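You operate a simulated robot arm through the tools that you are given. There is no shell and no other tool. Be economical: measure what you need, move in short steps, check, and stop when the job is done.

The job below is to be done with a simulated robot arm. You get a single attempt, and the scene is never put back.

JOB
Mould the raw dough lump from the plate into a ball, seed it and plate it.
Fine: mould on the green disc, use the black seeds, return the mould. Set down upright: green mould.

It is judged by the outcome, as a careful person would: the job done as asked, and still so three seconds after it is handed in. It fails if anything else is knocked over, pushed out of place, dropped, spilled or broken.

ROBOT AND FRAMES
A 7-joint arm with a two-finger parallel gripper on a trunk, on a base that drives. Base frame: it is fixed to the floor where the robot stands at the start and does not move with it; the origin is under the middle of the robot, x ahead of it, y to its left, z up; the surface under the hand at the start is at about z = 0.82. Units: m, rad, N and s.
With the tool pointing down near the work surface it reaches from about 0.36 to 0.86 m from the robot's upright axis, wherever it stands. Its first joint turns from -2.897 to 2.897 rad. Places, roughly: dish of black seeds (10x10x2 cm) [0.5, -0.9, 0.8]; green disc [0.4, -0.7, 0.8]; lump of dough (5x5x4 cm) [0.8, -0.5, 0.8]. Payload 3.43 kg.
Tool frame: the origin (TCP) lies between the finger pads and is the grasp point; the fingertips stand 0.034 m ahead of it; z points along the fingers, y is the line along which they close. The gripper opens to 0.128 m. The fingers are 0.024 m wide and 0.012 m thick; the gripper's body (0.048 by 0.13 m) begins 0.096 m behind the TCP.
Orientation is that of the tool frame in the base frame, as a unit quaternion [x, y, z, w]. With the fingers straight down and closing along the base's y, the tool's x points along the base's -x, its y along +y and its z along -z.

CONTROLS
- The arm moves only by the tool step_arm. Its argument "moves" is a list of rows, each an object of numbers (a shift or turn left out is 0, a gripper value left out holds the last): "ax", "ay", "az": the turn, a rotation vector about the tool's x, y, z in rad; "dx", "dy", "dz": the shift along the tool's x, y, z in m; "hand": the finger opening in m, from 0 to 0.128. In form: [{"ax": .., "ay": .., "az": .., "dx": .., "dy": .., "dz": .., "hand": ..}, ...]. A call has 1 to 8 rows; each row is the pose to reach, as a shift and turn from the pose commanded when the call began, along the tool's axes at that moment. A row lasts 0.2 s, in which the tool goes at most 0.05 m and 0.15 rad; a call with a longer step from one row to the next is refused whole, and so is a gripper value outside its range. A pose out of reach is approached as far as the arm can. The call stops where the force on the tool passes 40 N (or 10 N more than at its start, if that is more) or the arm is blocked; 0.2 s more then pass. Each finger travels about 0.153 m/s and halts on what it meets, pressing with about 26 N; the grip force reading is that of the motor and also rises with nothing between the fingers. The clock runs only during rows and for 0.2 s after the last one: add rows that repeat a pose to give the fingers time. It gives the time, the measured TCP pose, the force on the tool (base axes), the opening and the grip force at its end, in the units of the frame above (readings bear some noise), with the torque about the TCP (base axes, N m) and any sound that the robot's microphone picked up.
- Cameras (640 x 400 px; columns grow to the right, rows downward): "scene" is now at [0.1692, -0.0287, 1.5452]; the picture's right is [-0.40, -0.91, -0.00], its down [-0.75, 0.33, -0.57] and it looks along [0.52, -0.23, -0.82] (base axes); focal length 271 px, centre (320, 200). "wrist" rides on the gripper at [0.076, -0.011, -0.16] in the tool frame; the picture's right is [0.15, 0.99, 0.00], its down [-0.88, 0.13, -0.46] and it looks along [-0.45, 0.07, 0.89] (tool axes); focal length 234 px, centre (320, 200).
- capture(camera): a new picture of that camera. It takes no simulated time.
- base_move(legs): drives the robot by 1 to 6 legs, each [ahead, turn to the left] in m and rad, along the robot's own axes; the way and the turn of a leg run together, so that a leg with both is an arc; at most 1.5 m and 3.142 rad a leg. The arm and the cameras ride along, it lands a little off, and it stops where it bumps. It gives what a move gives.
- aim_head(pan, tilt): turns the head with the scene camera to pan (to the left, within 2.304 rad either way) and tilt (down, from -0.506 to 1.204), counted from straight ahead of the robot. It gives what a move gives.
- locate(camera, pixels): for up to 12 pixels [column, row] of the newest picture of that camera ("zoom" is the newest enlarged one), the place [x, y, z] in the base frame of the surface seen there, good to about 0.002 m. It takes no simulated time.
- enlarge(camera, box): a new picture of the part [left, top, right, bottom] of that camera's present view, enlarged. It takes no simulated time.
- hand_in(): hands the job in; it is judged then, once.

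Go step by step. Measure first, check grasps and placings, and put right what went wrong. The budget is 80 turns and 60 pictures, counting those below and the enlarged ones. Unless the task says otherwise, let go and move clear before handing in, and close with one line.

The tools are called after "Call:" by a JSON object that holds its "name" and its "arguments". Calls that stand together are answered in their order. step_arm: Moves the arm, as the interface text tells. Its arguments: {"type":"object","properties":{"moves":{"type":"array"}},"required":["moves"]} The other tools are called the same way: base_move (legs) drives the base; aim_head (pan, tilt) turns the head that bears the scene camera; capture (camera) takes a picture; locate (camera, pixels) gives the place of the surface under pixels of a picture; enlarge (camera, box) takes an enlarged picture of a part of a camera's view; hand_in () hands the job in.

At the start:

```text
clock: 0.0
tcp_pos: [0.5308, -0.3407, 1.2053]
tool_rot: [0.001, 1.0, 0.0, 0.0]
force: [0.6, -1.0, -0.4]
torque: [0.03, -0.03, -0.02]
finger_gap: 0.1281
gripper_force: 0.1
robot x, y, heading: [-0.0036, -0.0001, 0.001]
head pan, tilt: [-0.415, 0.97]
```

scene: 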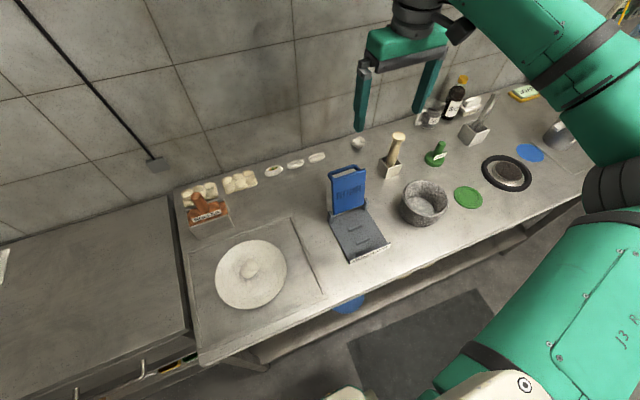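
wrist: 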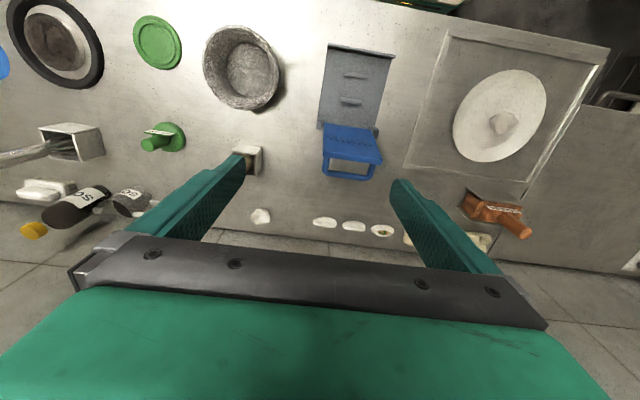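

The scene shows a green disc near (467,197), a green mould near (435,155), a seed dish near (507,172) and possible dough at (358,143). I'll enlarge these areas and read any text.

Call:
{"name": "enlarge", "arguments": {"camera": "scene", "box": [340, 70, 580, 220]}}

Call:
{"name": "enlarge", "arguments": {"camera": "scene", "box": [170, 120, 410, 270]}}

Call:
{"name": "locate", "arguments": {"camera": "scene", "pixels": [[467, 197], [507, 172], [358, 143], [250, 270], [530, 152], [437, 147], [434, 162], [425, 200], [316, 157], [240, 182], [275, 171], [393, 140]]}}

```text
2.67 times, centred on (460, 145) of scene
```

zoom: 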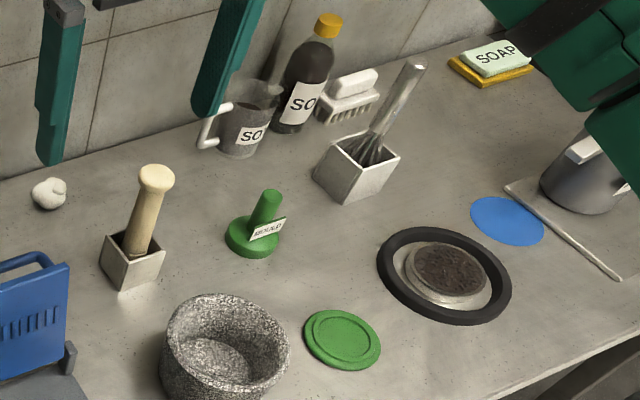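

```text
2.67 times, centred on (290, 195) of scene
```

zoom: 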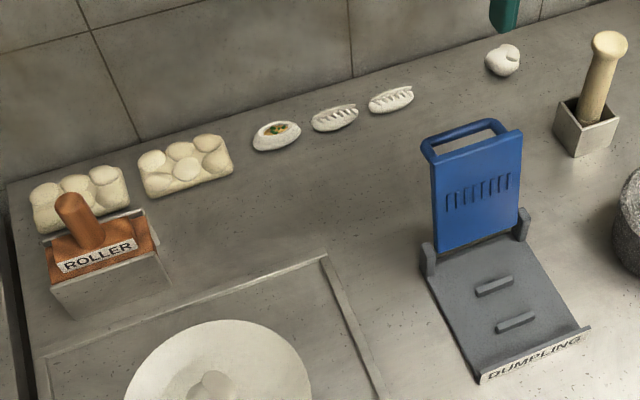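

```text
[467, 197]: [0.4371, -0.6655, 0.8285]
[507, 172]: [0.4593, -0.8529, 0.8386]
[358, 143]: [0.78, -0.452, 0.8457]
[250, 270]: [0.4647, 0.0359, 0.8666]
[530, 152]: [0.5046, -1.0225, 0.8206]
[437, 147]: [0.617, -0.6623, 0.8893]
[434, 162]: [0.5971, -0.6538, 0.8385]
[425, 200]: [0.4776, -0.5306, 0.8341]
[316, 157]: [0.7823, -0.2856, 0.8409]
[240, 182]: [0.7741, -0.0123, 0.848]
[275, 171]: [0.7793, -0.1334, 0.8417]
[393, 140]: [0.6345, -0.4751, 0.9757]
```

The lump at (358,143) sits by the wall, and there is also something on the white plate at (250,270). I'll look closer at the plate, the mould and the far area.

Call:
{"name": "enlarge", "arguments": {"camera": "scene", "box": [190, 225, 310, 320]}}

Call:
{"name": "enlarge", "arguments": {"camera": "wrist", "box": [400, 20, 620, 250]}}

Call:
{"name": "locate", "arguments": {"camera": "scene", "pixels": [[250, 270], [250, 250], [230, 275], [270, 285], [218, 280], [200, 300], [250, 300], [248, 263], [243, 272], [257, 275]]}}

Call:
{"name": "aim_head", "arguments": {"pan": -1.1, "tilt": 0.9}}

Call:
{"name": "capture", "arguments": {"camera": "scene"}}

```text
4.21 times, centred on (250, 272) of scene
```

zoom: 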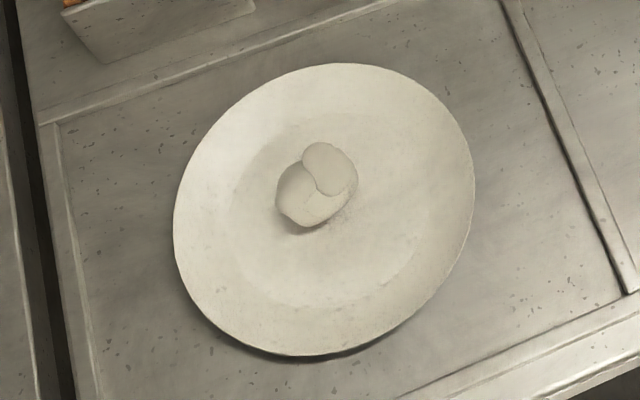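

```text
1.74 times, centred on (510, 135) of wrist
```

zoom: 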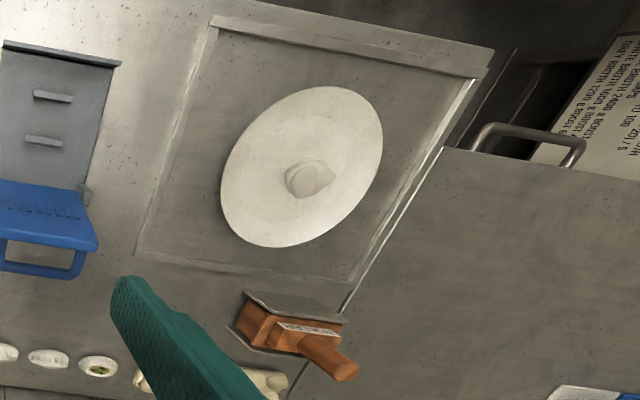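

```text
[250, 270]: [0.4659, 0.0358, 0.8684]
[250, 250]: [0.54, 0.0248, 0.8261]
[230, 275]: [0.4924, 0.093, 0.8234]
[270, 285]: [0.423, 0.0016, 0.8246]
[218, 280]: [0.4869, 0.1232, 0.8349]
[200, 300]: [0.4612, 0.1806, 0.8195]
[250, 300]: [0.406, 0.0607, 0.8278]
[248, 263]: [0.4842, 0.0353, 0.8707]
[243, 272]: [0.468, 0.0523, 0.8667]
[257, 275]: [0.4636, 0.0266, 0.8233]
```

```text
clock: 1.1
tcp_pos: [0.5313, -0.3408, 1.2066]
tool_rot: [0.001, 1.0, 0.0, 0.0]
force: [0.2, -0.2, -0.2]
torque: [0.01, -0.03, 0.0]
finger_gap: 0.1279
gripper_force: 0.1
robot x, y, heading: [-0.0043, 0.0004, 0.001]
head pan, tilt: [-1.1, 0.901]
```

```text
53 pictures are left
```

scene: 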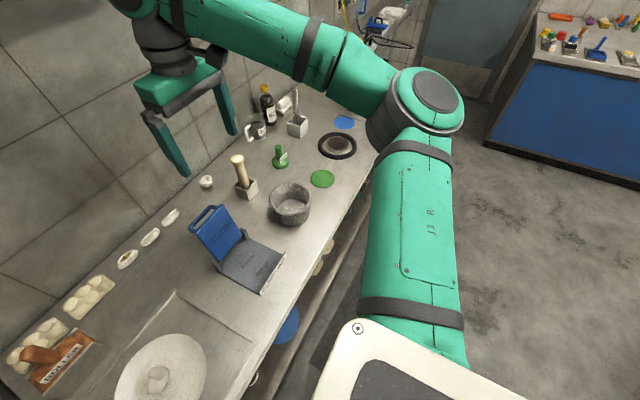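

Both lumps look like raw dough, and the job names the one on the plate at about (0.475,0.035). There is a printed sheet at the left in the wrist view, so I'll aim the head to read it.

Call:
{"name": "aim_head", "arguments": {"pan": 0.7, "tilt": 0.75}}

Call:
{"name": "capture", "arguments": {"camera": "scene"}}

Call:
{"name": "enlarge", "arguments": {"camera": "wrist", "box": [560, 0, 640, 140]}}

```text
clock: 2.9
tcp_pos: [0.5302, -0.3418, 1.2046]
tool_rot: [0.0, 1.0, 0.0, 0.001]
force: [0.2, 0.5, -0.2]
torque: [0.0, 0.02, 0.01]
finger_gap: 0.128
gripper_force: 0.2
robot x, y, heading: [-0.0012, -0.0005, -0.001]
head pan, tilt: [0.7, 0.75]
```

```text
52 pictures are left
```

scene: 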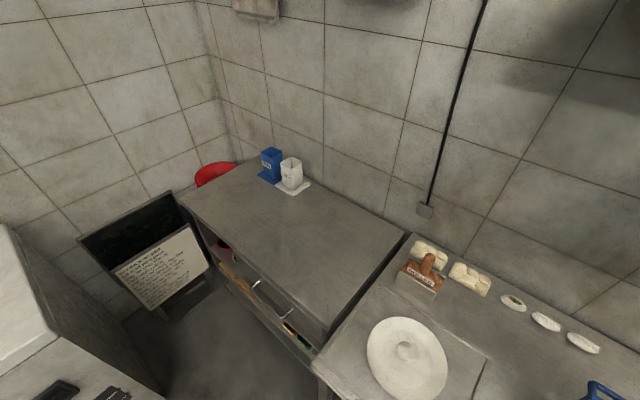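

```text
2.86 times, centred on (600, 70) of wrist
```

zoom: 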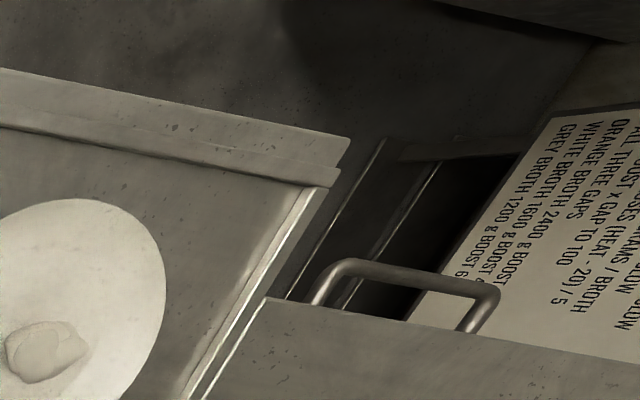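

Call:
{"name": "enlarge", "arguments": {"camera": "scene", "box": [105, 220, 215, 315]}}

Call:
{"name": "enlarge", "arguments": {"camera": "scene", "box": [350, 300, 470, 400]}}

Call:
{"name": "locate", "arguments": {"camera": "zoom", "pixels": [[290, 160], [240, 190], [320, 200], [270, 230], [280, 190]]}}

```text
4.21 times, centred on (160, 268) of scene
```

zoom: 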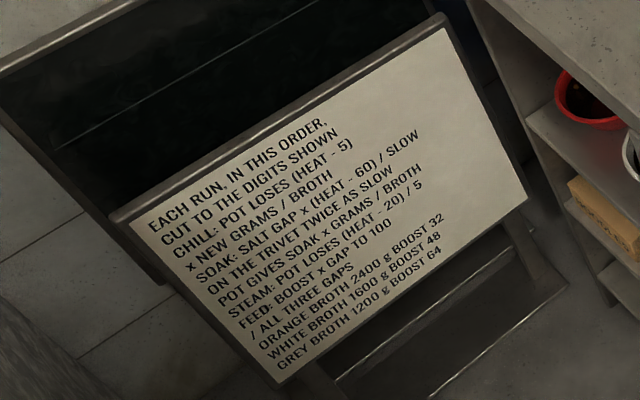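

```text
4.00 times, centred on (410, 350) of scene
```

zoom: 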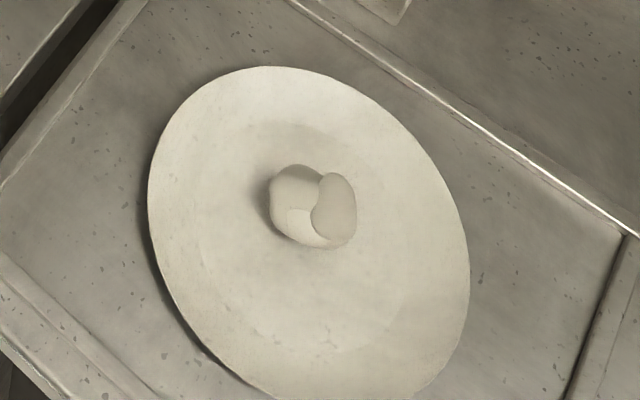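

```text
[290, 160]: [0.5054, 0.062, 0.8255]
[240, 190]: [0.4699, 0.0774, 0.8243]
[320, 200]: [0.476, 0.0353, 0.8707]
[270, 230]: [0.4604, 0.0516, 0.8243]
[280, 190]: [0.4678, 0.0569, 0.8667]
```

The board is about broth and doesn't matter here. The dough on the plate is at about (0.47,0.046), z 0.824–0.871. The seeds and mould are too far from here, so I'll drive 0.4 m to the right along the counter.

Call:
{"name": "base_move", "arguments": {"legs": [[0, -1.571], [0.4, 0], [0, 1.571]]}}

Call:
{"name": "aim_head", "arguments": {"pan": -0.2, "tilt": 1.0}}

Call:
{"name": "capture", "arguments": {"camera": "scene"}}

Call:
{"name": "capture", "arguments": {"camera": "wrist"}}

```text
clock: 14.2
tcp_pos: [0.5417, -0.6957, 1.2049]
tool_rot: [-0.029, 1.0, 0.0, 0.001]
force: [-0.7, -0.3, -0.1]
torque: [0.0, 0.0, 0.0]
finger_gap: 0.1278
gripper_force: 0.0
robot x, y, heading: [-0.0049, -0.3901, 0.06]
head pan, tilt: [0.7, 0.75]
```

```text
clock: 15.4
tcp_pos: [0.542, -0.6962, 1.2057]
tool_rot: [-0.028, 1.0, 0.001, 0.0]
force: [-1.0, -0.2, -0.7]
torque: [-0.02, 0.02, 0.01]
finger_gap: 0.1279
gripper_force: 0.1
robot x, y, heading: [-0.0066, -0.3844, 0.062]
head pan, tilt: [-0.201, 1.0]
```

```text
48 pictures are left
```

scene: 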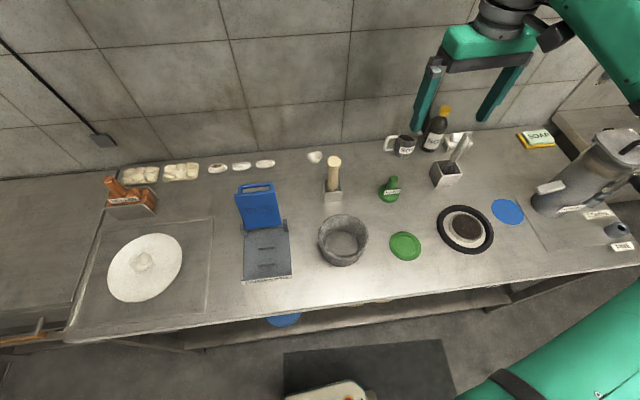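

```text
47 pictures are left
```

wrist: 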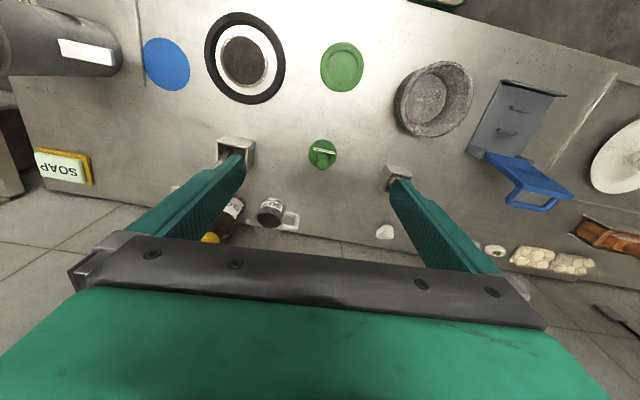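

The whole row is now in view: plate (145,267), mould (390,188), disc (405,245), seed dish (466,228). I'll measure them closely.

Call:
{"name": "enlarge", "arguments": {"camera": "scene", "box": [360, 155, 520, 265]}}

Call:
{"name": "locate", "arguments": {"camera": "zoom", "pixels": [[124, 80], [112, 150], [80, 140], [160, 140], [122, 195], [180, 360], [120, 355], [240, 360], [180, 320], [425, 290], [368, 290], [482, 290]]}}

Call:
{"name": "enlarge", "arguments": {"camera": "scene", "box": [90, 215, 210, 315]}}

Call:
{"name": "locate", "arguments": {"camera": "zoom", "pixels": [[280, 175], [235, 190], [320, 195], [275, 245], [280, 215], [270, 80], [95, 250], [490, 180], [280, 350]]}}

```text
3.64 times, centred on (440, 210) of scene
```

zoom: 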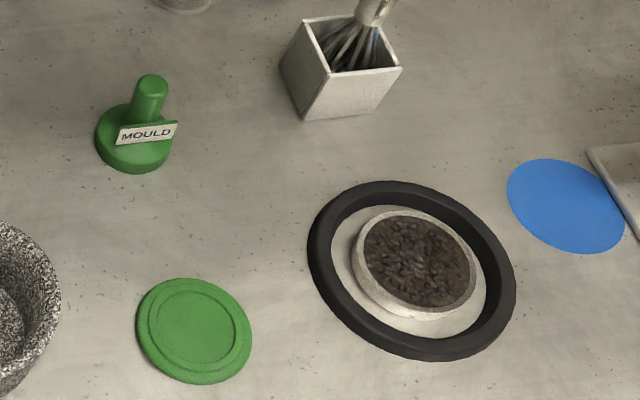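

```text
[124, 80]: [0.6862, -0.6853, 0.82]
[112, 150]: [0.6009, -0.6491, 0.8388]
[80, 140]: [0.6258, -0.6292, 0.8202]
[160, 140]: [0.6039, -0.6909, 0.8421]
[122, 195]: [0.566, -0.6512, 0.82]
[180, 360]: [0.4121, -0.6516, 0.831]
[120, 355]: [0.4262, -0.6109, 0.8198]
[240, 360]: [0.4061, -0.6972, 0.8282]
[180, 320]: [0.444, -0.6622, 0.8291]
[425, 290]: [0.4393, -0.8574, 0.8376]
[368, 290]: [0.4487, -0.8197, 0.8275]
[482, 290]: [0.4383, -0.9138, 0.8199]
```

```text
4.00 times, centred on (150, 265) of scene
```

zoom: 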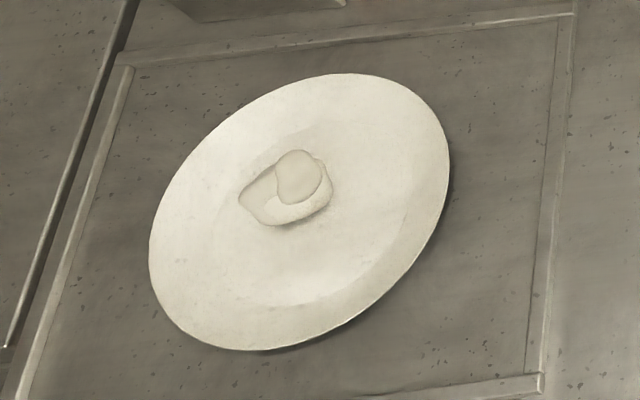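

```text
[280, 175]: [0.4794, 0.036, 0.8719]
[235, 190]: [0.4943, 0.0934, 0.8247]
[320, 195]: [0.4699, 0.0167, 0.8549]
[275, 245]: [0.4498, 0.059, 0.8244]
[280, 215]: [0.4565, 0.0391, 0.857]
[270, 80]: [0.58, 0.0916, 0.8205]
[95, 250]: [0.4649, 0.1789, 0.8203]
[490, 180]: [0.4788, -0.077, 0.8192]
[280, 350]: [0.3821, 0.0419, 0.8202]
```

The lump's centre is at about (0.475,0.04), the mould's at about (0.605,-0.667), and the disc's at about (0.432,-0.66). I'll move high over the plate, squaring the tool on the way.

Call:
{"name": "step_arm", "arguments": {"moves": [{"az": 0.028, "dx": 0.0017, "dy": 0.0487}, {"az": 0.056, "dx": 0.0034, "dy": 0.0975}, {"az": 0.056, "dx": 0.0051, "dy": 0.146}, {"az": 0.056, "dx": 0.0068, "dy": 0.195}, {"az": 0.056, "dx": 0.0085, "dy": 0.244}, {"az": 0.056, "dx": 0.0102, "dy": 0.2925}, {"az": 0.056, "dx": 0.0119, "dy": 0.341}, {"az": 0.056, "dx": 0.0137, "dy": 0.39}]}}

Call:
{"name": "step_arm", "arguments": {"moves": [{"dx": 0.0045, "dy": 0.0495}, {"dx": 0.009, "dy": 0.099}, {"dx": 0.0135, "dy": 0.1485}, {"dx": 0.018, "dy": 0.198}, {"dx": 0.0225, "dy": 0.2475}, {"dx": 0.027, "dy": 0.297}, {"dx": 0.0315, "dy": 0.345}, {"dx": 0.0315, "dy": 0.347, "dz": 0.045}]}}

Call:
{"name": "step_arm", "arguments": {"moves": [{"dz": 0.045, "hand": 0.1}, {"dz": 0.09}, {"dz": 0.135}, {"dz": 0.18}]}}

Call:
{"name": "capture", "arguments": {"camera": "wrist"}}

Call:
{"name": "capture", "arguments": {"camera": "scene"}}

```text
clock: 17.2
tcp_pos: [0.5052, -0.3091, 1.2076]
tool_rot: [0.0, 1.0, 0.001, 0.0]
force: [0.1, -0.9, 0.9]
torque: [0.07, 0.02, -0.01]
finger_gap: 0.128
gripper_force: 0.0
robot x, y, heading: [-0.0076, -0.3838, 0.061]
head pan, tilt: [-0.201, 1.0]
```

```text
clock: 19.0
tcp_pos: [0.4749, 0.0435, 1.1609]
tool_rot: [-0.001, 1.0, 0.0, 0.0]
force: [0.0, 0.2, 0.4]
torque: [0.0, -0.01, -0.02]
finger_gap: 0.128
gripper_force: 0.1
robot x, y, heading: [-0.0069, -0.3882, 0.061]
head pan, tilt: [-0.201, 1.0]
```

```text
clock: 20.0
tcp_pos: [0.4786, 0.0399, 0.9807]
tool_rot: [-0.001, 1.0, 0.001, 0.001]
force: [-0.9, -1.1, -0.2]
torque: [0.0, -0.01, 0.01]
finger_gap: 0.1002
gripper_force: 0.1
robot x, y, heading: [-0.0044, -0.3857, 0.06]
head pan, tilt: [-0.201, 1.0]
```

```text
44 pictures are left
```

wrist: 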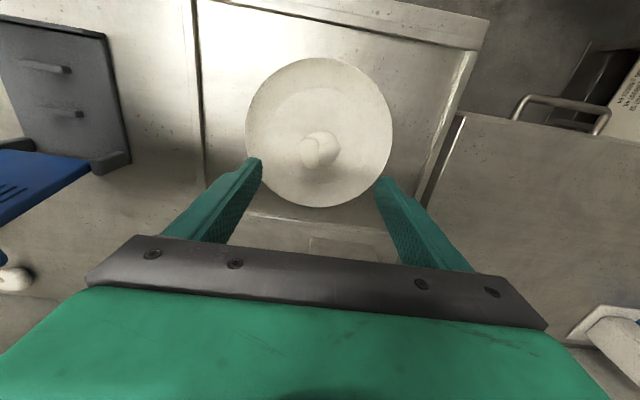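

```text
43 pictures are left
```

scene: 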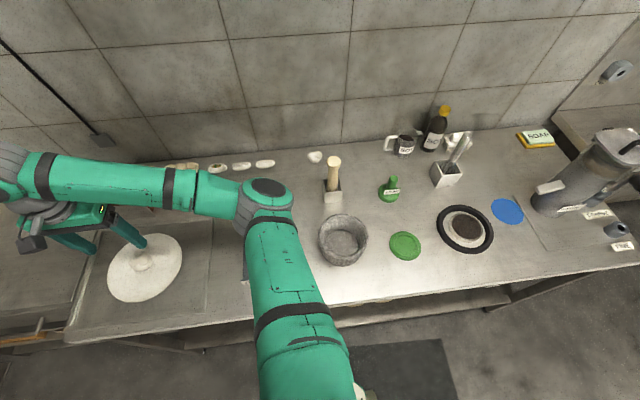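

The wrist view shows the lump at (319,149). I'll measure its edges before closing.

Call:
{"name": "enlarge", "arguments": {"camera": "wrist", "box": [260, 95, 380, 195]}}

Call:
{"name": "locate", "arguments": {"camera": "wrist", "pixels": [[302, 150], [337, 150], [319, 134], [319, 165], [319, 150], [319, 62], [250, 130], [390, 130], [322, 204], [308, 160], [330, 140]]}}

```text
4.00 times, centred on (320, 145) of wrist
```

zoom: 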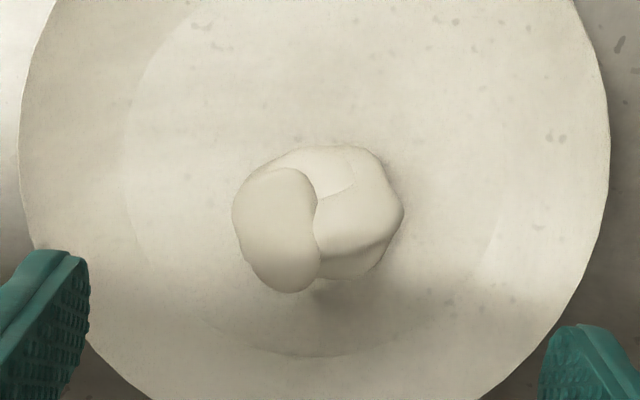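

```text
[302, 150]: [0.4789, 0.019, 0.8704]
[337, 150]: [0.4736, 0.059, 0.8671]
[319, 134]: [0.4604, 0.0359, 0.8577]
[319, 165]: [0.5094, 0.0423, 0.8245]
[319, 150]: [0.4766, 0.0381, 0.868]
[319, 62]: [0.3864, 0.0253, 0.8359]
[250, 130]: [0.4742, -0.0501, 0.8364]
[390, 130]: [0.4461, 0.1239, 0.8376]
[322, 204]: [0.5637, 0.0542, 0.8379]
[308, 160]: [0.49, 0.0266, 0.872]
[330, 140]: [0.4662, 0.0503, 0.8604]
```

The lump is centred at about (0.477,0.039), directly below the TCP. I'll descend to z 0.863, grip and lift.

Call:
{"name": "step_arm", "arguments": {"moves": [{"dz": 0.04}, {"dz": 0.08}, {"dz": 0.117}, {"dz": 0.117}, {"dz": 0.117, "hand": 0.03}, {"dz": 0.117, "hand": 0.03}, {"dz": 0.117, "hand": 0.03}]}}

Call:
{"name": "capture", "arguments": {"camera": "wrist"}}

```text
clock: 20.8
tcp_pos: [0.4766, 0.0413, 0.8725]
tool_rot: [0.0, 1.0, 0.001, 0.003]
force: [-2.4, -0.8, 10.9]
torque: [-0.66, 0.14, -0.1]
finger_gap: 0.1
gripper_force: 0.2
robot x, y, heading: [-0.0053, -0.388, 0.059]
head pan, tilt: [-0.201, 1.0]
stopped in row 4: the force on the tool passed its limit at 50 N (the readings are from after the stop); the commanded pose is now the measured one
```

```text
41 pictures are left
```

wrist: 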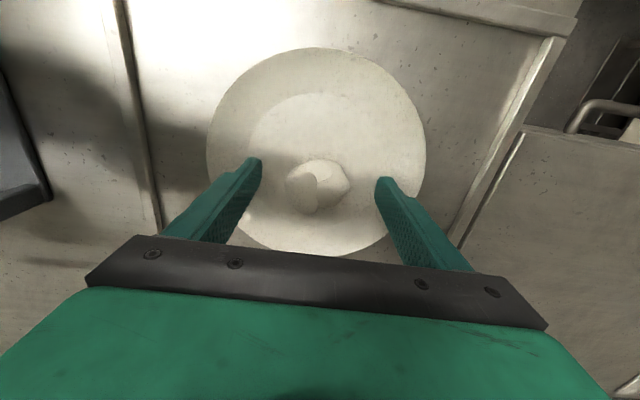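

The fingers touched the plate's sloped rim, since the flat is only about 0.10 m across. I'll lift slightly, narrow the opening to 0.068, descend and grip.

Call:
{"name": "step_arm", "arguments": {"moves": [{"dz": -0.012}, {"dz": -0.012, "hand": 0.068}, {"dz": -0.012, "hand": 0.068}, {"dz": 0.005}, {"dz": 0.005}, {"dz": 0.005, "hand": 0.03}, {"dz": 0.005, "hand": 0.03}, {"dz": 0.005, "hand": 0.03}]}}

Call:
{"name": "capture", "arguments": {"camera": "wrist"}}

```text
clock: 21.9
tcp_pos: [0.4759, 0.0399, 0.8707]
tool_rot: [-0.002, 1.0, 0.005, 0.003]
force: [-1.0, 0.0, 12.6]
torque: [-0.48, 0.13, -0.08]
finger_gap: 0.0679
gripper_force: 0.0
robot x, y, heading: [-0.0051, -0.3896, 0.065]
head pan, tilt: [-0.201, 1.0]
stopped in row 5: the force on the tool passed its limit at 47 N (the readings are from after the stop); the commanded pose is now the measured one
```

```text
40 pictures are left
```

wrist: 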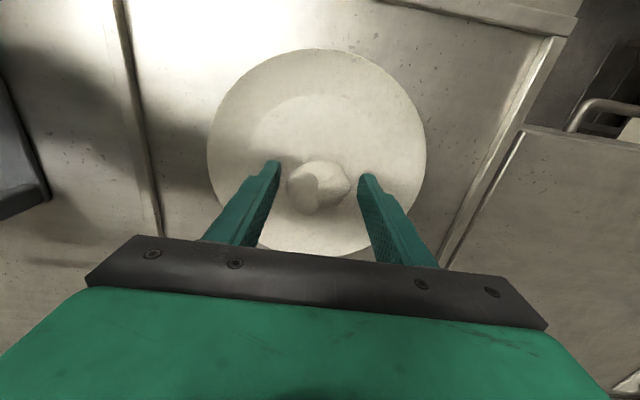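

The fingertips are effectively blocked at z≈0.836 by the plate. Grip from about 4 mm higher, which still covers 3 cm of the lump.

Call:
{"name": "step_arm", "arguments": {"moves": [{"dz": -0.004}, {"dz": -0.004}, {"dz": -0.004, "hand": 0.03}, {"dz": -0.004, "hand": 0.03}, {"dz": -0.004, "hand": 0.03}]}}

Call:
{"name": "capture", "arguments": {"camera": "wrist"}}

```text
clock: 23.1
tcp_pos: [0.4765, 0.0411, 0.875]
tool_rot: [-0.001, 1.0, 0.004, 0.003]
force: [0.2, 0.4, -0.4]
torque: [-0.01, 0.01, -0.02]
finger_gap: 0.0462
gripper_force: 26.1
robot x, y, heading: [-0.009, -0.3853, 0.061]
head pan, tilt: [-0.201, 1.0]
```

```text
39 pictures are left
```

wrist: 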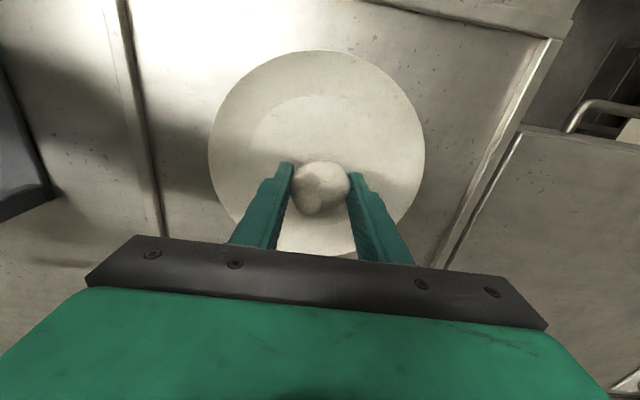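

The lump is held with a 0.046 gap at 26 N. I'll lift it and carry it toward the green disc.

Call:
{"name": "step_arm", "arguments": {"moves": [{"dz": -0.03}, {"dz": -0.075}, {"dz": -0.12}, {"dz": -0.165}, {"dz": -0.2}, {"dy": -0.04, "dz": -0.22}, {"dy": -0.085, "dz": -0.22}]}}

Call:
{"name": "capture", "arguments": {"camera": "wrist"}}

Call:
{"name": "step_arm", "arguments": {"moves": [{"dx": 0.005, "dy": -0.045}, {"dx": 0.01, "dy": -0.09}, {"dx": 0.015, "dy": -0.135}, {"dx": 0.02, "dy": -0.18}, {"dx": 0.025, "dy": -0.225}, {"dx": 0.03, "dy": -0.27}, {"dx": 0.035, "dy": -0.315}, {"dx": 0.042, "dy": -0.36}]}}

Call:
{"name": "step_arm", "arguments": {"moves": [{"dy": -0.045}, {"dy": -0.09}, {"dy": -0.135}, {"dy": -0.18}, {"dy": -0.225}, {"dy": -0.265}, {"dy": -0.265, "dz": 0.045}, {"dy": -0.265, "dz": 0.075}]}}

Call:
{"name": "capture", "arguments": {"camera": "wrist"}}

Call:
{"name": "capture", "arguments": {"camera": "scene"}}

```text
clock: 24.7
tcp_pos: [0.4762, -0.0438, 1.0937]
tool_rot: [-0.003, 1.0, 0.004, 0.003]
force: [0.1, 0.2, -0.1]
torque: [-0.01, -0.01, 0.0]
finger_gap: 0.0302
gripper_force: 0.1
robot x, y, heading: [-0.0075, -0.3923, 0.062]
head pan, tilt: [-0.201, 1.0]
```

```text
38 pictures are left
```

wrist: 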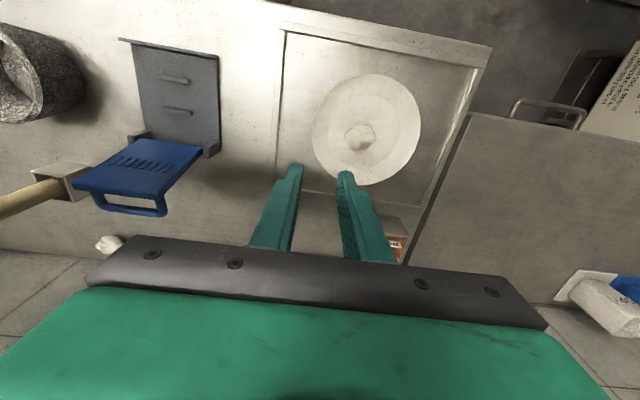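

```text
clock: 26.5
tcp_pos: [0.4324, -0.4058, 1.0906]
tool_rot: [-0.002, 1.0, 0.005, 0.003]
force: [0.2, -0.5, 0.0]
torque: [-0.03, 0.02, -0.01]
finger_gap: 0.0302
gripper_force: 0.1
robot x, y, heading: [-0.0085, -0.3859, 0.059]
head pan, tilt: [-0.201, 1.0]
```

```text
clock: 28.3
tcp_pos: [0.4368, -0.6714, 1.0138]
tool_rot: [-0.001, 1.0, 0.003, 0.002]
force: [0.2, -0.5, 0.1]
torque: [-0.01, 0.0, -0.03]
finger_gap: 0.0298
gripper_force: 0.0
robot x, y, heading: [-0.0043, -0.3874, 0.066]
head pan, tilt: [-0.201, 1.0]
```

```text
37 pictures are left
```

wrist: 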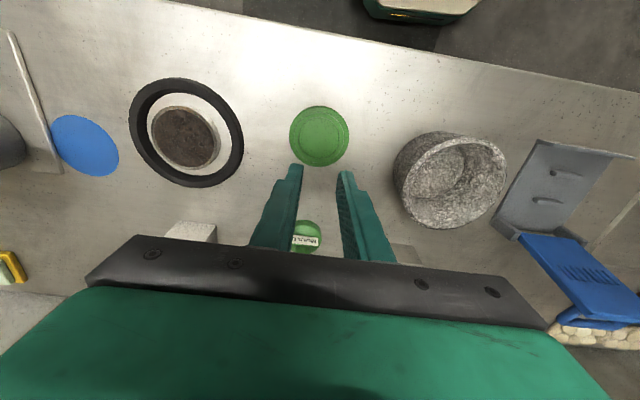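

```text
36 pictures are left
```

scene: 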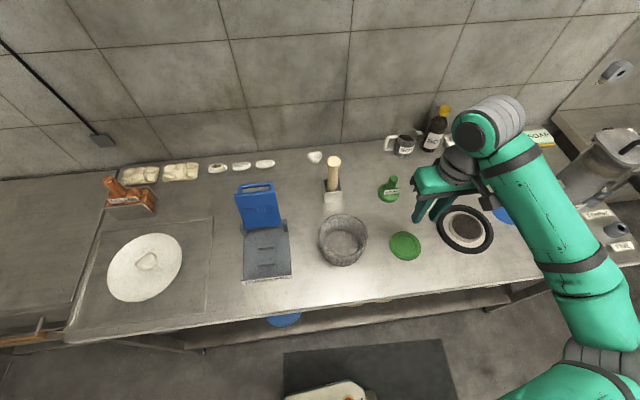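

The lump slipped: the hand is empty and the dough is still on the plate at about (147,261) in the scene. I'll look at its shape to choose a better grip.

Call:
{"name": "enlarge", "arguments": {"camera": "scene", "box": [105, 225, 195, 300]}}

Call:
{"name": "locate", "arguments": {"camera": "zoom", "pixels": [[250, 260], [275, 215], [300, 190], [330, 230], [300, 260], [280, 300], [340, 270], [230, 230], [100, 280], [480, 250], [370, 100], [240, 530]]}}

Call:
{"name": "locate", "arguments": {"camera": "wrist", "pixels": [[319, 136], [290, 136], [348, 136], [319, 108], [319, 165], [305, 240], [182, 137], [182, 110], [150, 137], [218, 137]]}}

```text
5.33 times, centred on (150, 262) of scene
```

zoom: 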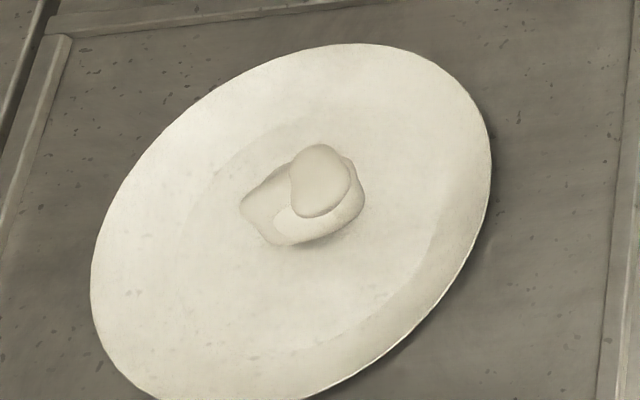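

```text
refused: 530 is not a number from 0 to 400
```

```text
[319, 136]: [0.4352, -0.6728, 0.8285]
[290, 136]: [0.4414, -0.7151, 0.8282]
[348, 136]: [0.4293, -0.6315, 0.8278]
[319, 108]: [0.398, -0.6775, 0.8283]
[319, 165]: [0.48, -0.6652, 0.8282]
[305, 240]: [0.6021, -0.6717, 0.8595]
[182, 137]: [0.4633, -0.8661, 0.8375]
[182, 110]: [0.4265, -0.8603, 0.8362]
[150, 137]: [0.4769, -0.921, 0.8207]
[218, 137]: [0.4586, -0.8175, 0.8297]
```

Call:
{"name": "locate", "arguments": {"camera": "zoom", "pixels": [[245, 210], [275, 240], [300, 165], [320, 180], [360, 190], [350, 165], [320, 230], [275, 200], [300, 225], [380, 210], [240, 250]]}}

Call:
{"name": "step_arm", "arguments": {"moves": [{"dz": -0.045, "hand": 0.068}, {"dz": -0.09}, {"dy": 0.045, "dz": -0.09}, {"dy": 0.09, "dz": -0.09}, {"dy": 0.135, "dz": -0.09}, {"dy": 0.18, "dz": -0.09}, {"dy": 0.225, "dz": -0.09}, {"dy": 0.27, "dz": -0.09}]}}

Call:
{"name": "step_arm", "arguments": {"moves": [{"dx": -0.006, "dy": 0.048}, {"dx": -0.012, "dy": 0.096}, {"dx": -0.018, "dy": 0.144}, {"dx": -0.024, "dy": 0.192}, {"dx": -0.03, "dy": 0.24}, {"dx": -0.036, "dy": 0.288}, {"dx": -0.04, "dy": 0.336}, {"dx": -0.04, "dy": 0.384}]}}

Call:
{"name": "step_arm", "arguments": {"moves": [{"dy": 0.03}, {"dy": 0.057, "dz": 0.03}, {"dy": 0.057, "dz": 0.075}, {"dy": 0.057, "dz": 0.12}, {"dy": 0.057, "dz": 0.155}, {"dy": 0.057, "dz": 0.155}]}}

Call:
{"name": "capture", "arguments": {"camera": "wrist"}}

```text
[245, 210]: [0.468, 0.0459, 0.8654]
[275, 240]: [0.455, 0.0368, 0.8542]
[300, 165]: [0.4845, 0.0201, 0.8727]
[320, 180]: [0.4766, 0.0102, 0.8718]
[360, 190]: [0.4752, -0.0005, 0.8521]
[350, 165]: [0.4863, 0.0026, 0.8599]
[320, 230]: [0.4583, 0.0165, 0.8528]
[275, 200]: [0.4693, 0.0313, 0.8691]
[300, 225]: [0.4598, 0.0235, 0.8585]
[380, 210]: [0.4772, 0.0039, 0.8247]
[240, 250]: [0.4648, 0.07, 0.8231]
```

```text
clock: 30.1
tcp_pos: [0.433, -0.4039, 1.1031]
tool_rot: [0.0, 1.0, 0.004, 0.003]
force: [0.3, -0.5, 0.3]
torque: [0.02, -0.02, 0.0]
finger_gap: 0.0681
gripper_force: 0.1
robot x, y, heading: [-0.0051, -0.3858, 0.056]
head pan, tilt: [-0.201, 1.0]
```

```text
clock: 31.9
tcp_pos: [0.4754, -0.0161, 1.108]
tool_rot: [0.0, 1.0, 0.005, 0.002]
force: [0.9, -0.4, -0.3]
torque: [0.04, 0.07, 0.02]
finger_gap: 0.0678
gripper_force: 0.0
robot x, y, heading: [-0.006, -0.3876, 0.062]
head pan, tilt: [-0.201, 1.0]
```

```text
clock: 33.3
tcp_pos: [0.4737, 0.0398, 0.955]
tool_rot: [-0.002, 1.0, 0.004, 0.004]
force: [-0.1, -0.3, 0.2]
torque: [-0.02, 0.0, 0.01]
finger_gap: 0.0679
gripper_force: 0.1
robot x, y, heading: [-0.008, -0.387, 0.062]
head pan, tilt: [-0.201, 1.0]
```

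```text
34 pictures are left
```

wrist: 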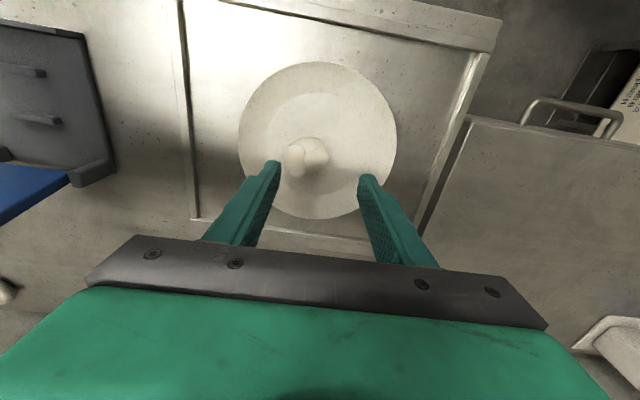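

The lump is now offset toward -y on the plate. I'll measure it precisely.

Call:
{"name": "enlarge", "arguments": {"camera": "wrist", "box": [255, 105, 375, 205]}}

Call:
{"name": "locate", "arguments": {"camera": "zoom", "pixels": [[125, 200], [200, 150], [285, 200], [240, 230], [160, 270], [220, 190], [285, 170], [120, 130], [20, 250], [560, 200], [170, 290], [235, 130]]}}

Call:
{"name": "locate", "arguments": {"camera": "wrist", "pixels": [[318, 66], [240, 140], [394, 140], [322, 217]]}}

```text
4.00 times, centred on (315, 155) of wrist
```

zoom: 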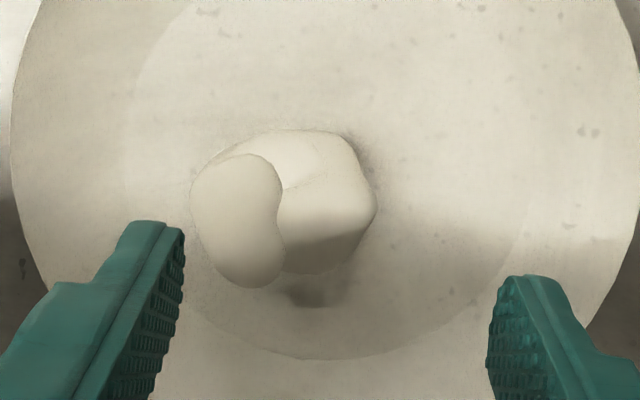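

```text
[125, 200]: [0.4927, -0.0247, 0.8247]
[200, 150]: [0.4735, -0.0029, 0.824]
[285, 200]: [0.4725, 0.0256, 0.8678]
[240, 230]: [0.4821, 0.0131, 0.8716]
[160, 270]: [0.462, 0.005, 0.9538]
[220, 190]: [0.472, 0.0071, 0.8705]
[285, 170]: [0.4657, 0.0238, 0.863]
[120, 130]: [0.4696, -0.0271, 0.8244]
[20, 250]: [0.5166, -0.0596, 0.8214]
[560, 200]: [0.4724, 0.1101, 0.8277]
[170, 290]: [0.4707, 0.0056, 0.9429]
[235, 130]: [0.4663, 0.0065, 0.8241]
```

```text
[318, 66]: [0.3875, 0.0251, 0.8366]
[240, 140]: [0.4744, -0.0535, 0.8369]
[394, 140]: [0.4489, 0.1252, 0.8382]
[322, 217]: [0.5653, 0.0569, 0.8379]
```

The lump's centre is now at about (0.473,0.024) and the plate hasn't moved. I'll regrip centred and as low as contact allows, then lift slowly and check the gap.

Call:
{"name": "step_arm", "arguments": {"moves": [{"dy": -0.016}, {"dy": -0.016, "dz": 0.04}, {"dy": -0.016, "dz": 0.075}, {"dy": -0.016, "dz": 0.0825}, {"dy": -0.016, "dz": 0.0825}, {"dy": -0.016, "dz": 0.0825, "hand": 0.02}, {"dy": -0.016, "dz": 0.0825, "hand": 0.02}, {"dy": -0.016, "dz": 0.0825, "hand": 0.02}]}}

Call:
{"name": "capture", "arguments": {"camera": "wrist"}}

Call:
{"name": "step_arm", "arguments": {"moves": [{"dz": -0.002}, {"dz": -0.005}, {"dz": -0.01}, {"dz": -0.015}, {"dz": -0.02}]}}

Call:
{"name": "capture", "arguments": {"camera": "wrist"}}

```text
clock: 35.1
tcp_pos: [0.476, 0.023, 0.8723]
tool_rot: [-0.001, 1.0, 0.004, 0.002]
force: [0.5, 1.5, 0.9]
torque: [0.03, 0.02, -0.01]
finger_gap: 0.0465
gripper_force: 26.2
robot x, y, heading: [-0.0054, -0.3884, 0.059]
head pan, tilt: [-0.201, 1.0]
```

```text
32 pictures are left
```

wrist: 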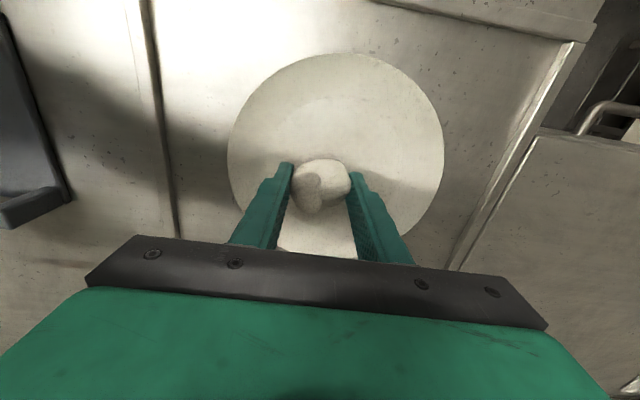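

```text
clock: 36.3
tcp_pos: [0.4745, 0.0238, 0.8915]
tool_rot: [-0.001, 1.0, 0.004, 0.002]
force: [-0.2, 0.2, -1.5]
torque: [0.0, -0.02, -0.02]
finger_gap: 0.0463
gripper_force: 26.3
robot x, y, heading: [-0.0073, -0.3868, 0.06]
head pan, tilt: [-0.201, 1.0]
```

```text
31 pictures are left
```

wrist: 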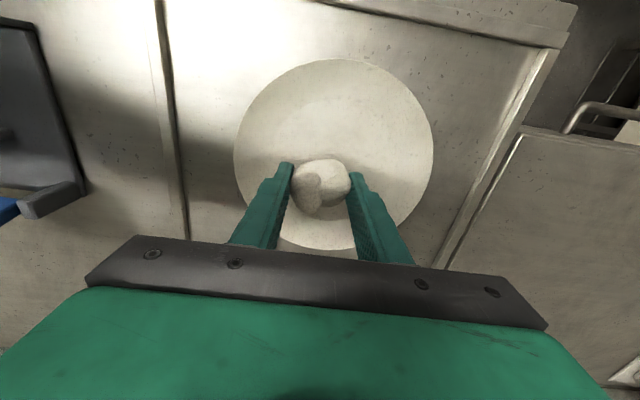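

The lump came up 2 cm and is still held (gap 0.046). I'll keep lifting gently and check.

Call:
{"name": "step_arm", "arguments": {"moves": [{"dz": -0.01, "hand": 0.02}, {"dz": -0.025}, {"dz": -0.045}, {"dz": -0.07}, {"dz": -0.095}, {"dz": -0.12}, {"dz": -0.14}, {"dz": -0.15}]}}

Call:
{"name": "step_arm", "arguments": {"moves": [{"dz": -0.015, "dy": -0.005}, {"dz": -0.03, "dy": -0.02}, {"dz": -0.04, "dy": -0.045}, {"dz": -0.05, "dy": -0.075}, {"dz": -0.05, "dy": -0.105}, {"dz": -0.05, "dy": -0.135}, {"dz": -0.05, "dy": -0.165}, {"dz": -0.05, "dy": -0.195}]}}

```text
clock: 38.1
tcp_pos: [0.4746, 0.0234, 1.0425]
tool_rot: [-0.002, 1.0, 0.004, 0.003]
force: [-0.1, -0.3, -0.3]
torque: [-0.02, 0.01, 0.01]
finger_gap: 0.0465
gripper_force: 26.1
robot x, y, heading: [-0.0067, -0.3862, 0.059]
head pan, tilt: [-0.201, 1.0]
```

```text
clock: 39.9
tcp_pos: [0.4758, -0.1698, 1.0924]
tool_rot: [-0.001, 1.0, 0.005, 0.002]
force: [-0.4, 0.7, -0.5]
torque: [-0.07, 0.0, 0.02]
finger_gap: 0.0463
gripper_force: 26.1
robot x, y, heading: [-0.0094, -0.388, 0.059]
head pan, tilt: [-0.201, 1.0]
```

Still held. Carry on to above the disc at (0.438,-0.673).

Call:
{"name": "step_arm", "arguments": {"moves": [{"dx": 0.002, "dy": -0.02}, {"dx": 0.005, "dy": -0.05}, {"dx": 0.008, "dy": -0.085}, {"dx": 0.011, "dy": -0.12}, {"dx": 0.015, "dy": -0.155}, {"dx": 0.018, "dy": -0.19}, {"dx": 0.021, "dy": -0.225}, {"dx": 0.024, "dy": -0.26}]}}

Call:
{"name": "step_arm", "arguments": {"moves": [{"dx": 0.002, "dy": -0.03}, {"dx": 0.004, "dy": -0.065}, {"dx": 0.006, "dy": -0.1}, {"dx": 0.008, "dy": -0.135}, {"dx": 0.01, "dy": -0.17}, {"dx": 0.012, "dy": -0.205}, {"dx": 0.013, "dy": -0.23}, {"dx": 0.013, "dy": -0.243}]}}

Call:
{"name": "step_arm", "arguments": {"moves": [{"dz": 0.015}, {"dz": 0.04}, {"dz": 0.07}, {"dz": 0.1}, {"dz": 0.13}, {"dz": 0.15}, {"dz": 0.16}]}}

Call:
{"name": "capture", "arguments": {"camera": "wrist"}}

Call:
{"name": "locate", "arguments": {"camera": "wrist", "pixels": [[320, 185], [320, 200], [320, 210], [320, 150], [290, 150], [350, 150]]}}

```text
clock: 41.7
tcp_pos: [0.448, -0.4315, 1.0891]
tool_rot: [-0.002, 1.0, 0.004, 0.003]
force: [-0.3, 0.6, -0.5]
torque: [-0.07, 0.04, 0.02]
finger_gap: 0.0463
gripper_force: 26.3
robot x, y, heading: [-0.0033, -0.3852, 0.065]
head pan, tilt: [-0.201, 1.0]
```

```text
clock: 43.5
tcp_pos: [0.4374, -0.6751, 1.0885]
tool_rot: [-0.002, 1.0, 0.005, 0.002]
force: [0.7, -0.3, -0.5]
torque: [-0.02, 0.02, -0.02]
finger_gap: 0.0462
gripper_force: 26.3
robot x, y, heading: [-0.0043, -0.385, 0.062]
head pan, tilt: [-0.201, 1.0]
```

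```text
clock: 45.1
tcp_pos: [0.4375, -0.6732, 0.9278]
tool_rot: [-0.001, 1.0, 0.004, 0.002]
force: [0.4, -0.2, 0.5]
torque: [0.02, 0.03, 0.04]
finger_gap: 0.0464
gripper_force: 26.7
robot x, y, heading: [-0.0089, -0.3847, 0.059]
head pan, tilt: [-0.201, 1.0]
```

```text
30 pictures are left
```

wrist: 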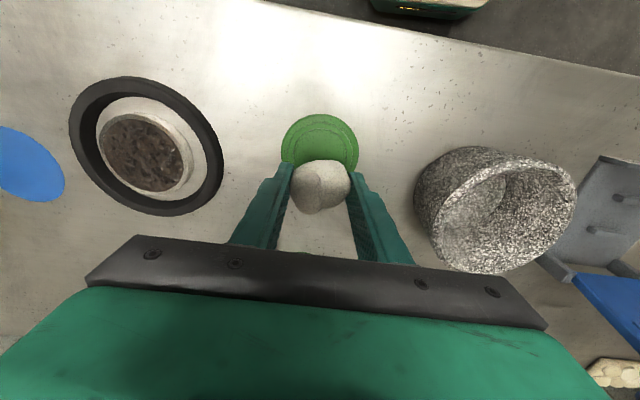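

```text
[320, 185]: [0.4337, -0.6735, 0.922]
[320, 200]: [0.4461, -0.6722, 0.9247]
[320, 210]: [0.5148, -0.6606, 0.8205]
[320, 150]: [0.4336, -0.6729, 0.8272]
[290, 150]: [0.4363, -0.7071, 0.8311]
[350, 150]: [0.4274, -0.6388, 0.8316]
```

The lump is held above the disc and centred on it. I'll lower it in small steps while watching the force.

Call:
{"name": "step_arm", "arguments": {"moves": [{"dz": 0.015}, {"dz": 0.03}, {"dz": 0.042}, {"dz": 0.049}, {"dz": 0.049}]}}

Call:
{"name": "step_arm", "arguments": {"moves": [{"dz": 0.003}, {"dz": 0.005}, {"dz": 0.005}]}}

```text
clock: 46.3
tcp_pos: [0.4392, -0.6734, 0.8772]
tool_rot: [-0.001, 1.0, 0.004, 0.002]
force: [-0.4, 0.1, -0.4]
torque: [0.01, -0.01, -0.01]
finger_gap: 0.0461
gripper_force: 26.2
robot x, y, heading: [-0.0066, -0.3862, 0.059]
head pan, tilt: [-0.201, 1.0]
```

```text
clock: 47.1
tcp_pos: [0.4399, -0.6717, 0.8728]
tool_rot: [-0.001, 1.0, 0.005, 0.003]
force: [0.4, 0.5, -0.6]
torque: [0.01, 0.04, -0.04]
finger_gap: 0.0461
gripper_force: 26.6
robot x, y, heading: [-0.0047, -0.3891, 0.061]
head pan, tilt: [-0.201, 1.0]
```

No contact yet, so I'll go down a few more millimetres.

Call:
{"name": "step_arm", "arguments": {"moves": [{"dz": 0.0025}, {"dz": 0.005}, {"dz": 0.005}]}}

Call:
{"name": "enlarge", "arguments": {"camera": "scene", "box": [350, 190, 470, 270]}}

```text
clock: 47.9
tcp_pos: [0.4385, -0.6724, 0.8676]
tool_rot: [-0.002, 1.0, 0.004, 0.002]
force: [0.0, 0.3, 0.0]
torque: [-0.03, -0.02, -0.03]
finger_gap: 0.0462
gripper_force: 25.9
robot x, y, heading: [-0.0049, -0.3856, 0.061]
head pan, tilt: [-0.201, 1.0]
```

```text
5.00 times, centred on (410, 230) of scene
```

zoom: 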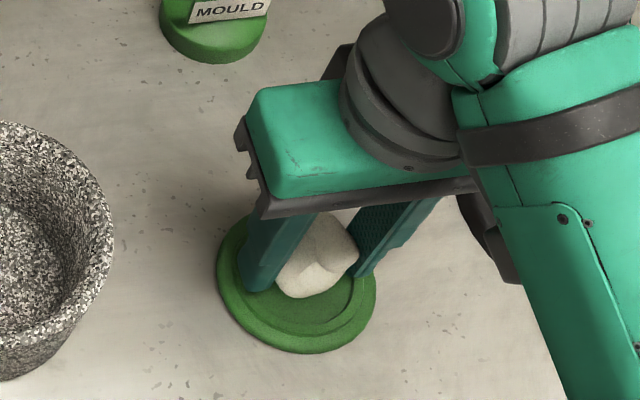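

The dough is a couple of millimetres above the disc with the tips near it too. I'll lower 2 mm, release, and rise straight up.

Call:
{"name": "step_arm", "arguments": {"moves": [{"dz": 0.002}, {"dz": 0.002}, {"dz": 0.002, "hand": 0.056}, {"dz": 0.002, "hand": 0.07}, {"dz": 0.002, "hand": 0.07}, {"dz": -0.03, "hand": 0.07}, {"dz": -0.07}, {"dz": -0.115}]}}

Call:
{"name": "capture", "arguments": {"camera": "wrist"}}

Call:
{"name": "locate", "arguments": {"camera": "wrist", "pixels": [[320, 150], [300, 150], [340, 150], [320, 165], [320, 135], [305, 240], [310, 225], [300, 250]]}}

```text
clock: 49.7
tcp_pos: [0.4395, -0.6722, 0.9846]
tool_rot: [-0.002, 1.0, 0.004, 0.002]
force: [-0.2, 0.1, 0.2]
torque: [0.0, 0.04, 0.02]
finger_gap: 0.0699
gripper_force: 0.0
robot x, y, heading: [-0.0067, -0.3879, 0.062]
head pan, tilt: [-0.201, 1.0]
```

```text
28 pictures are left
```

wrist: 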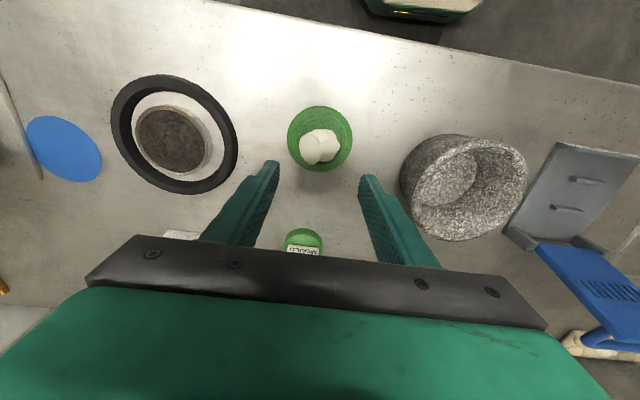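

```text
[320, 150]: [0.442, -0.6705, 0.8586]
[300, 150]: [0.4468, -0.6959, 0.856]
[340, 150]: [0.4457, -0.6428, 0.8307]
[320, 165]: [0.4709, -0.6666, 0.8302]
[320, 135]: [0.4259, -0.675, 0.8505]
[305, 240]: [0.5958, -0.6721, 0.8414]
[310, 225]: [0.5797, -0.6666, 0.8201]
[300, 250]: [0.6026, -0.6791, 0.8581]
```

The dough sits on the disc. Next I'll move above the mould and measure its handle.

Call:
{"name": "step_arm", "arguments": {"moves": [{"dz": -0.04}, {"dx": -0.03, "dz": -0.07}, {"dx": -0.07, "dz": -0.07}, {"dx": -0.11, "dz": -0.07}, {"dx": -0.15, "dz": -0.07}, {"dx": -0.165, "dz": -0.07}, {"dx": -0.165, "dz": -0.07}]}}

Call:
{"name": "capture", "arguments": {"camera": "wrist"}}

Call:
{"name": "enlarge", "arguments": {"camera": "wrist", "box": [270, 90, 390, 190]}}

Call:
{"name": "enlarge", "arguments": {"camera": "scene", "box": [350, 160, 470, 270]}}

```text
clock: 51.3
tcp_pos: [0.6043, -0.6746, 1.0544]
tool_rot: [-0.002, 1.0, 0.004, 0.002]
force: [0.6, 0.3, 0.1]
torque: [0.0, -0.01, -0.03]
finger_gap: 0.0703
gripper_force: 0.1
robot x, y, heading: [-0.0082, -0.3836, 0.058]
head pan, tilt: [-0.201, 1.0]
```

```text
27 pictures are left
```

wrist: 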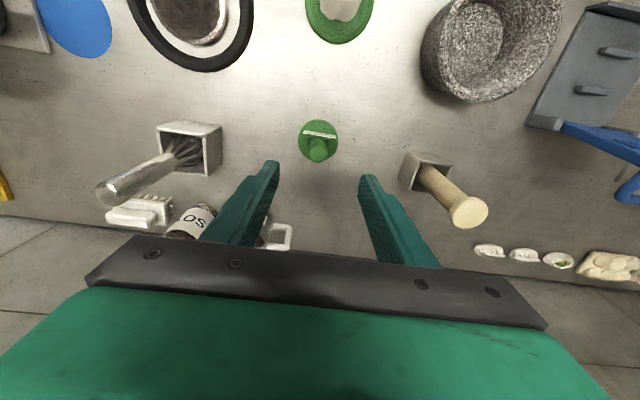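

```text
4.00 times, centred on (330, 140) of wrist
```

zoom: 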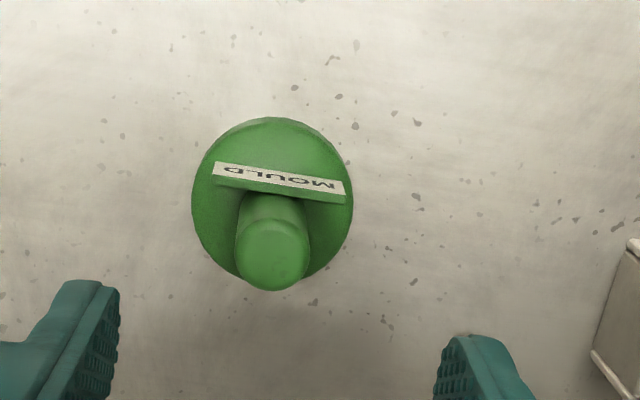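

```text
3.64 times, centred on (410, 215) of scene
```

zoom: 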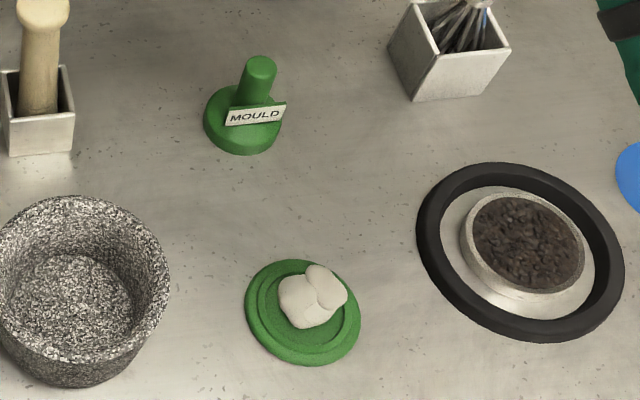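

Call:
{"name": "locate", "arguments": {"camera": "wrist", "pixels": [[318, 154], [318, 148], [312, 154], [324, 154], [300, 140], [337, 140], [319, 121], [318, 132], [345, 190]]}}

Call:
{"name": "locate", "arguments": {"camera": "zoom", "pixels": [[260, 62], [255, 80], [252, 95], [215, 120], [240, 145], [255, 120], [325, 285], [303, 300], [280, 300], [340, 340]]}}

```text
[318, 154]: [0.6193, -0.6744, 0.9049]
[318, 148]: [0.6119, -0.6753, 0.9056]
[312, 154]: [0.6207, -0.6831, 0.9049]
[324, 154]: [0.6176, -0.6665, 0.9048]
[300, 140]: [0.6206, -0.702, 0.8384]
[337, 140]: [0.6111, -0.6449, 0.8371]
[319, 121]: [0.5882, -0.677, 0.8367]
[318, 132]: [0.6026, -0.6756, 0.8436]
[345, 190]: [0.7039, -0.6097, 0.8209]
```

```text
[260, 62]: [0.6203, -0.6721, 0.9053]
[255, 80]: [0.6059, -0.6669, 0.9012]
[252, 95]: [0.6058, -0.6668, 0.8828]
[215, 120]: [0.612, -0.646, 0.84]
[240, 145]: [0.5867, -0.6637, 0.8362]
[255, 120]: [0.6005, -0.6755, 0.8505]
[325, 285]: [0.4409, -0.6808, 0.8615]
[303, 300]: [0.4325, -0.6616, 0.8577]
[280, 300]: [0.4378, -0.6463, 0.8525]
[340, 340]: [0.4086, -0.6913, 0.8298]
```

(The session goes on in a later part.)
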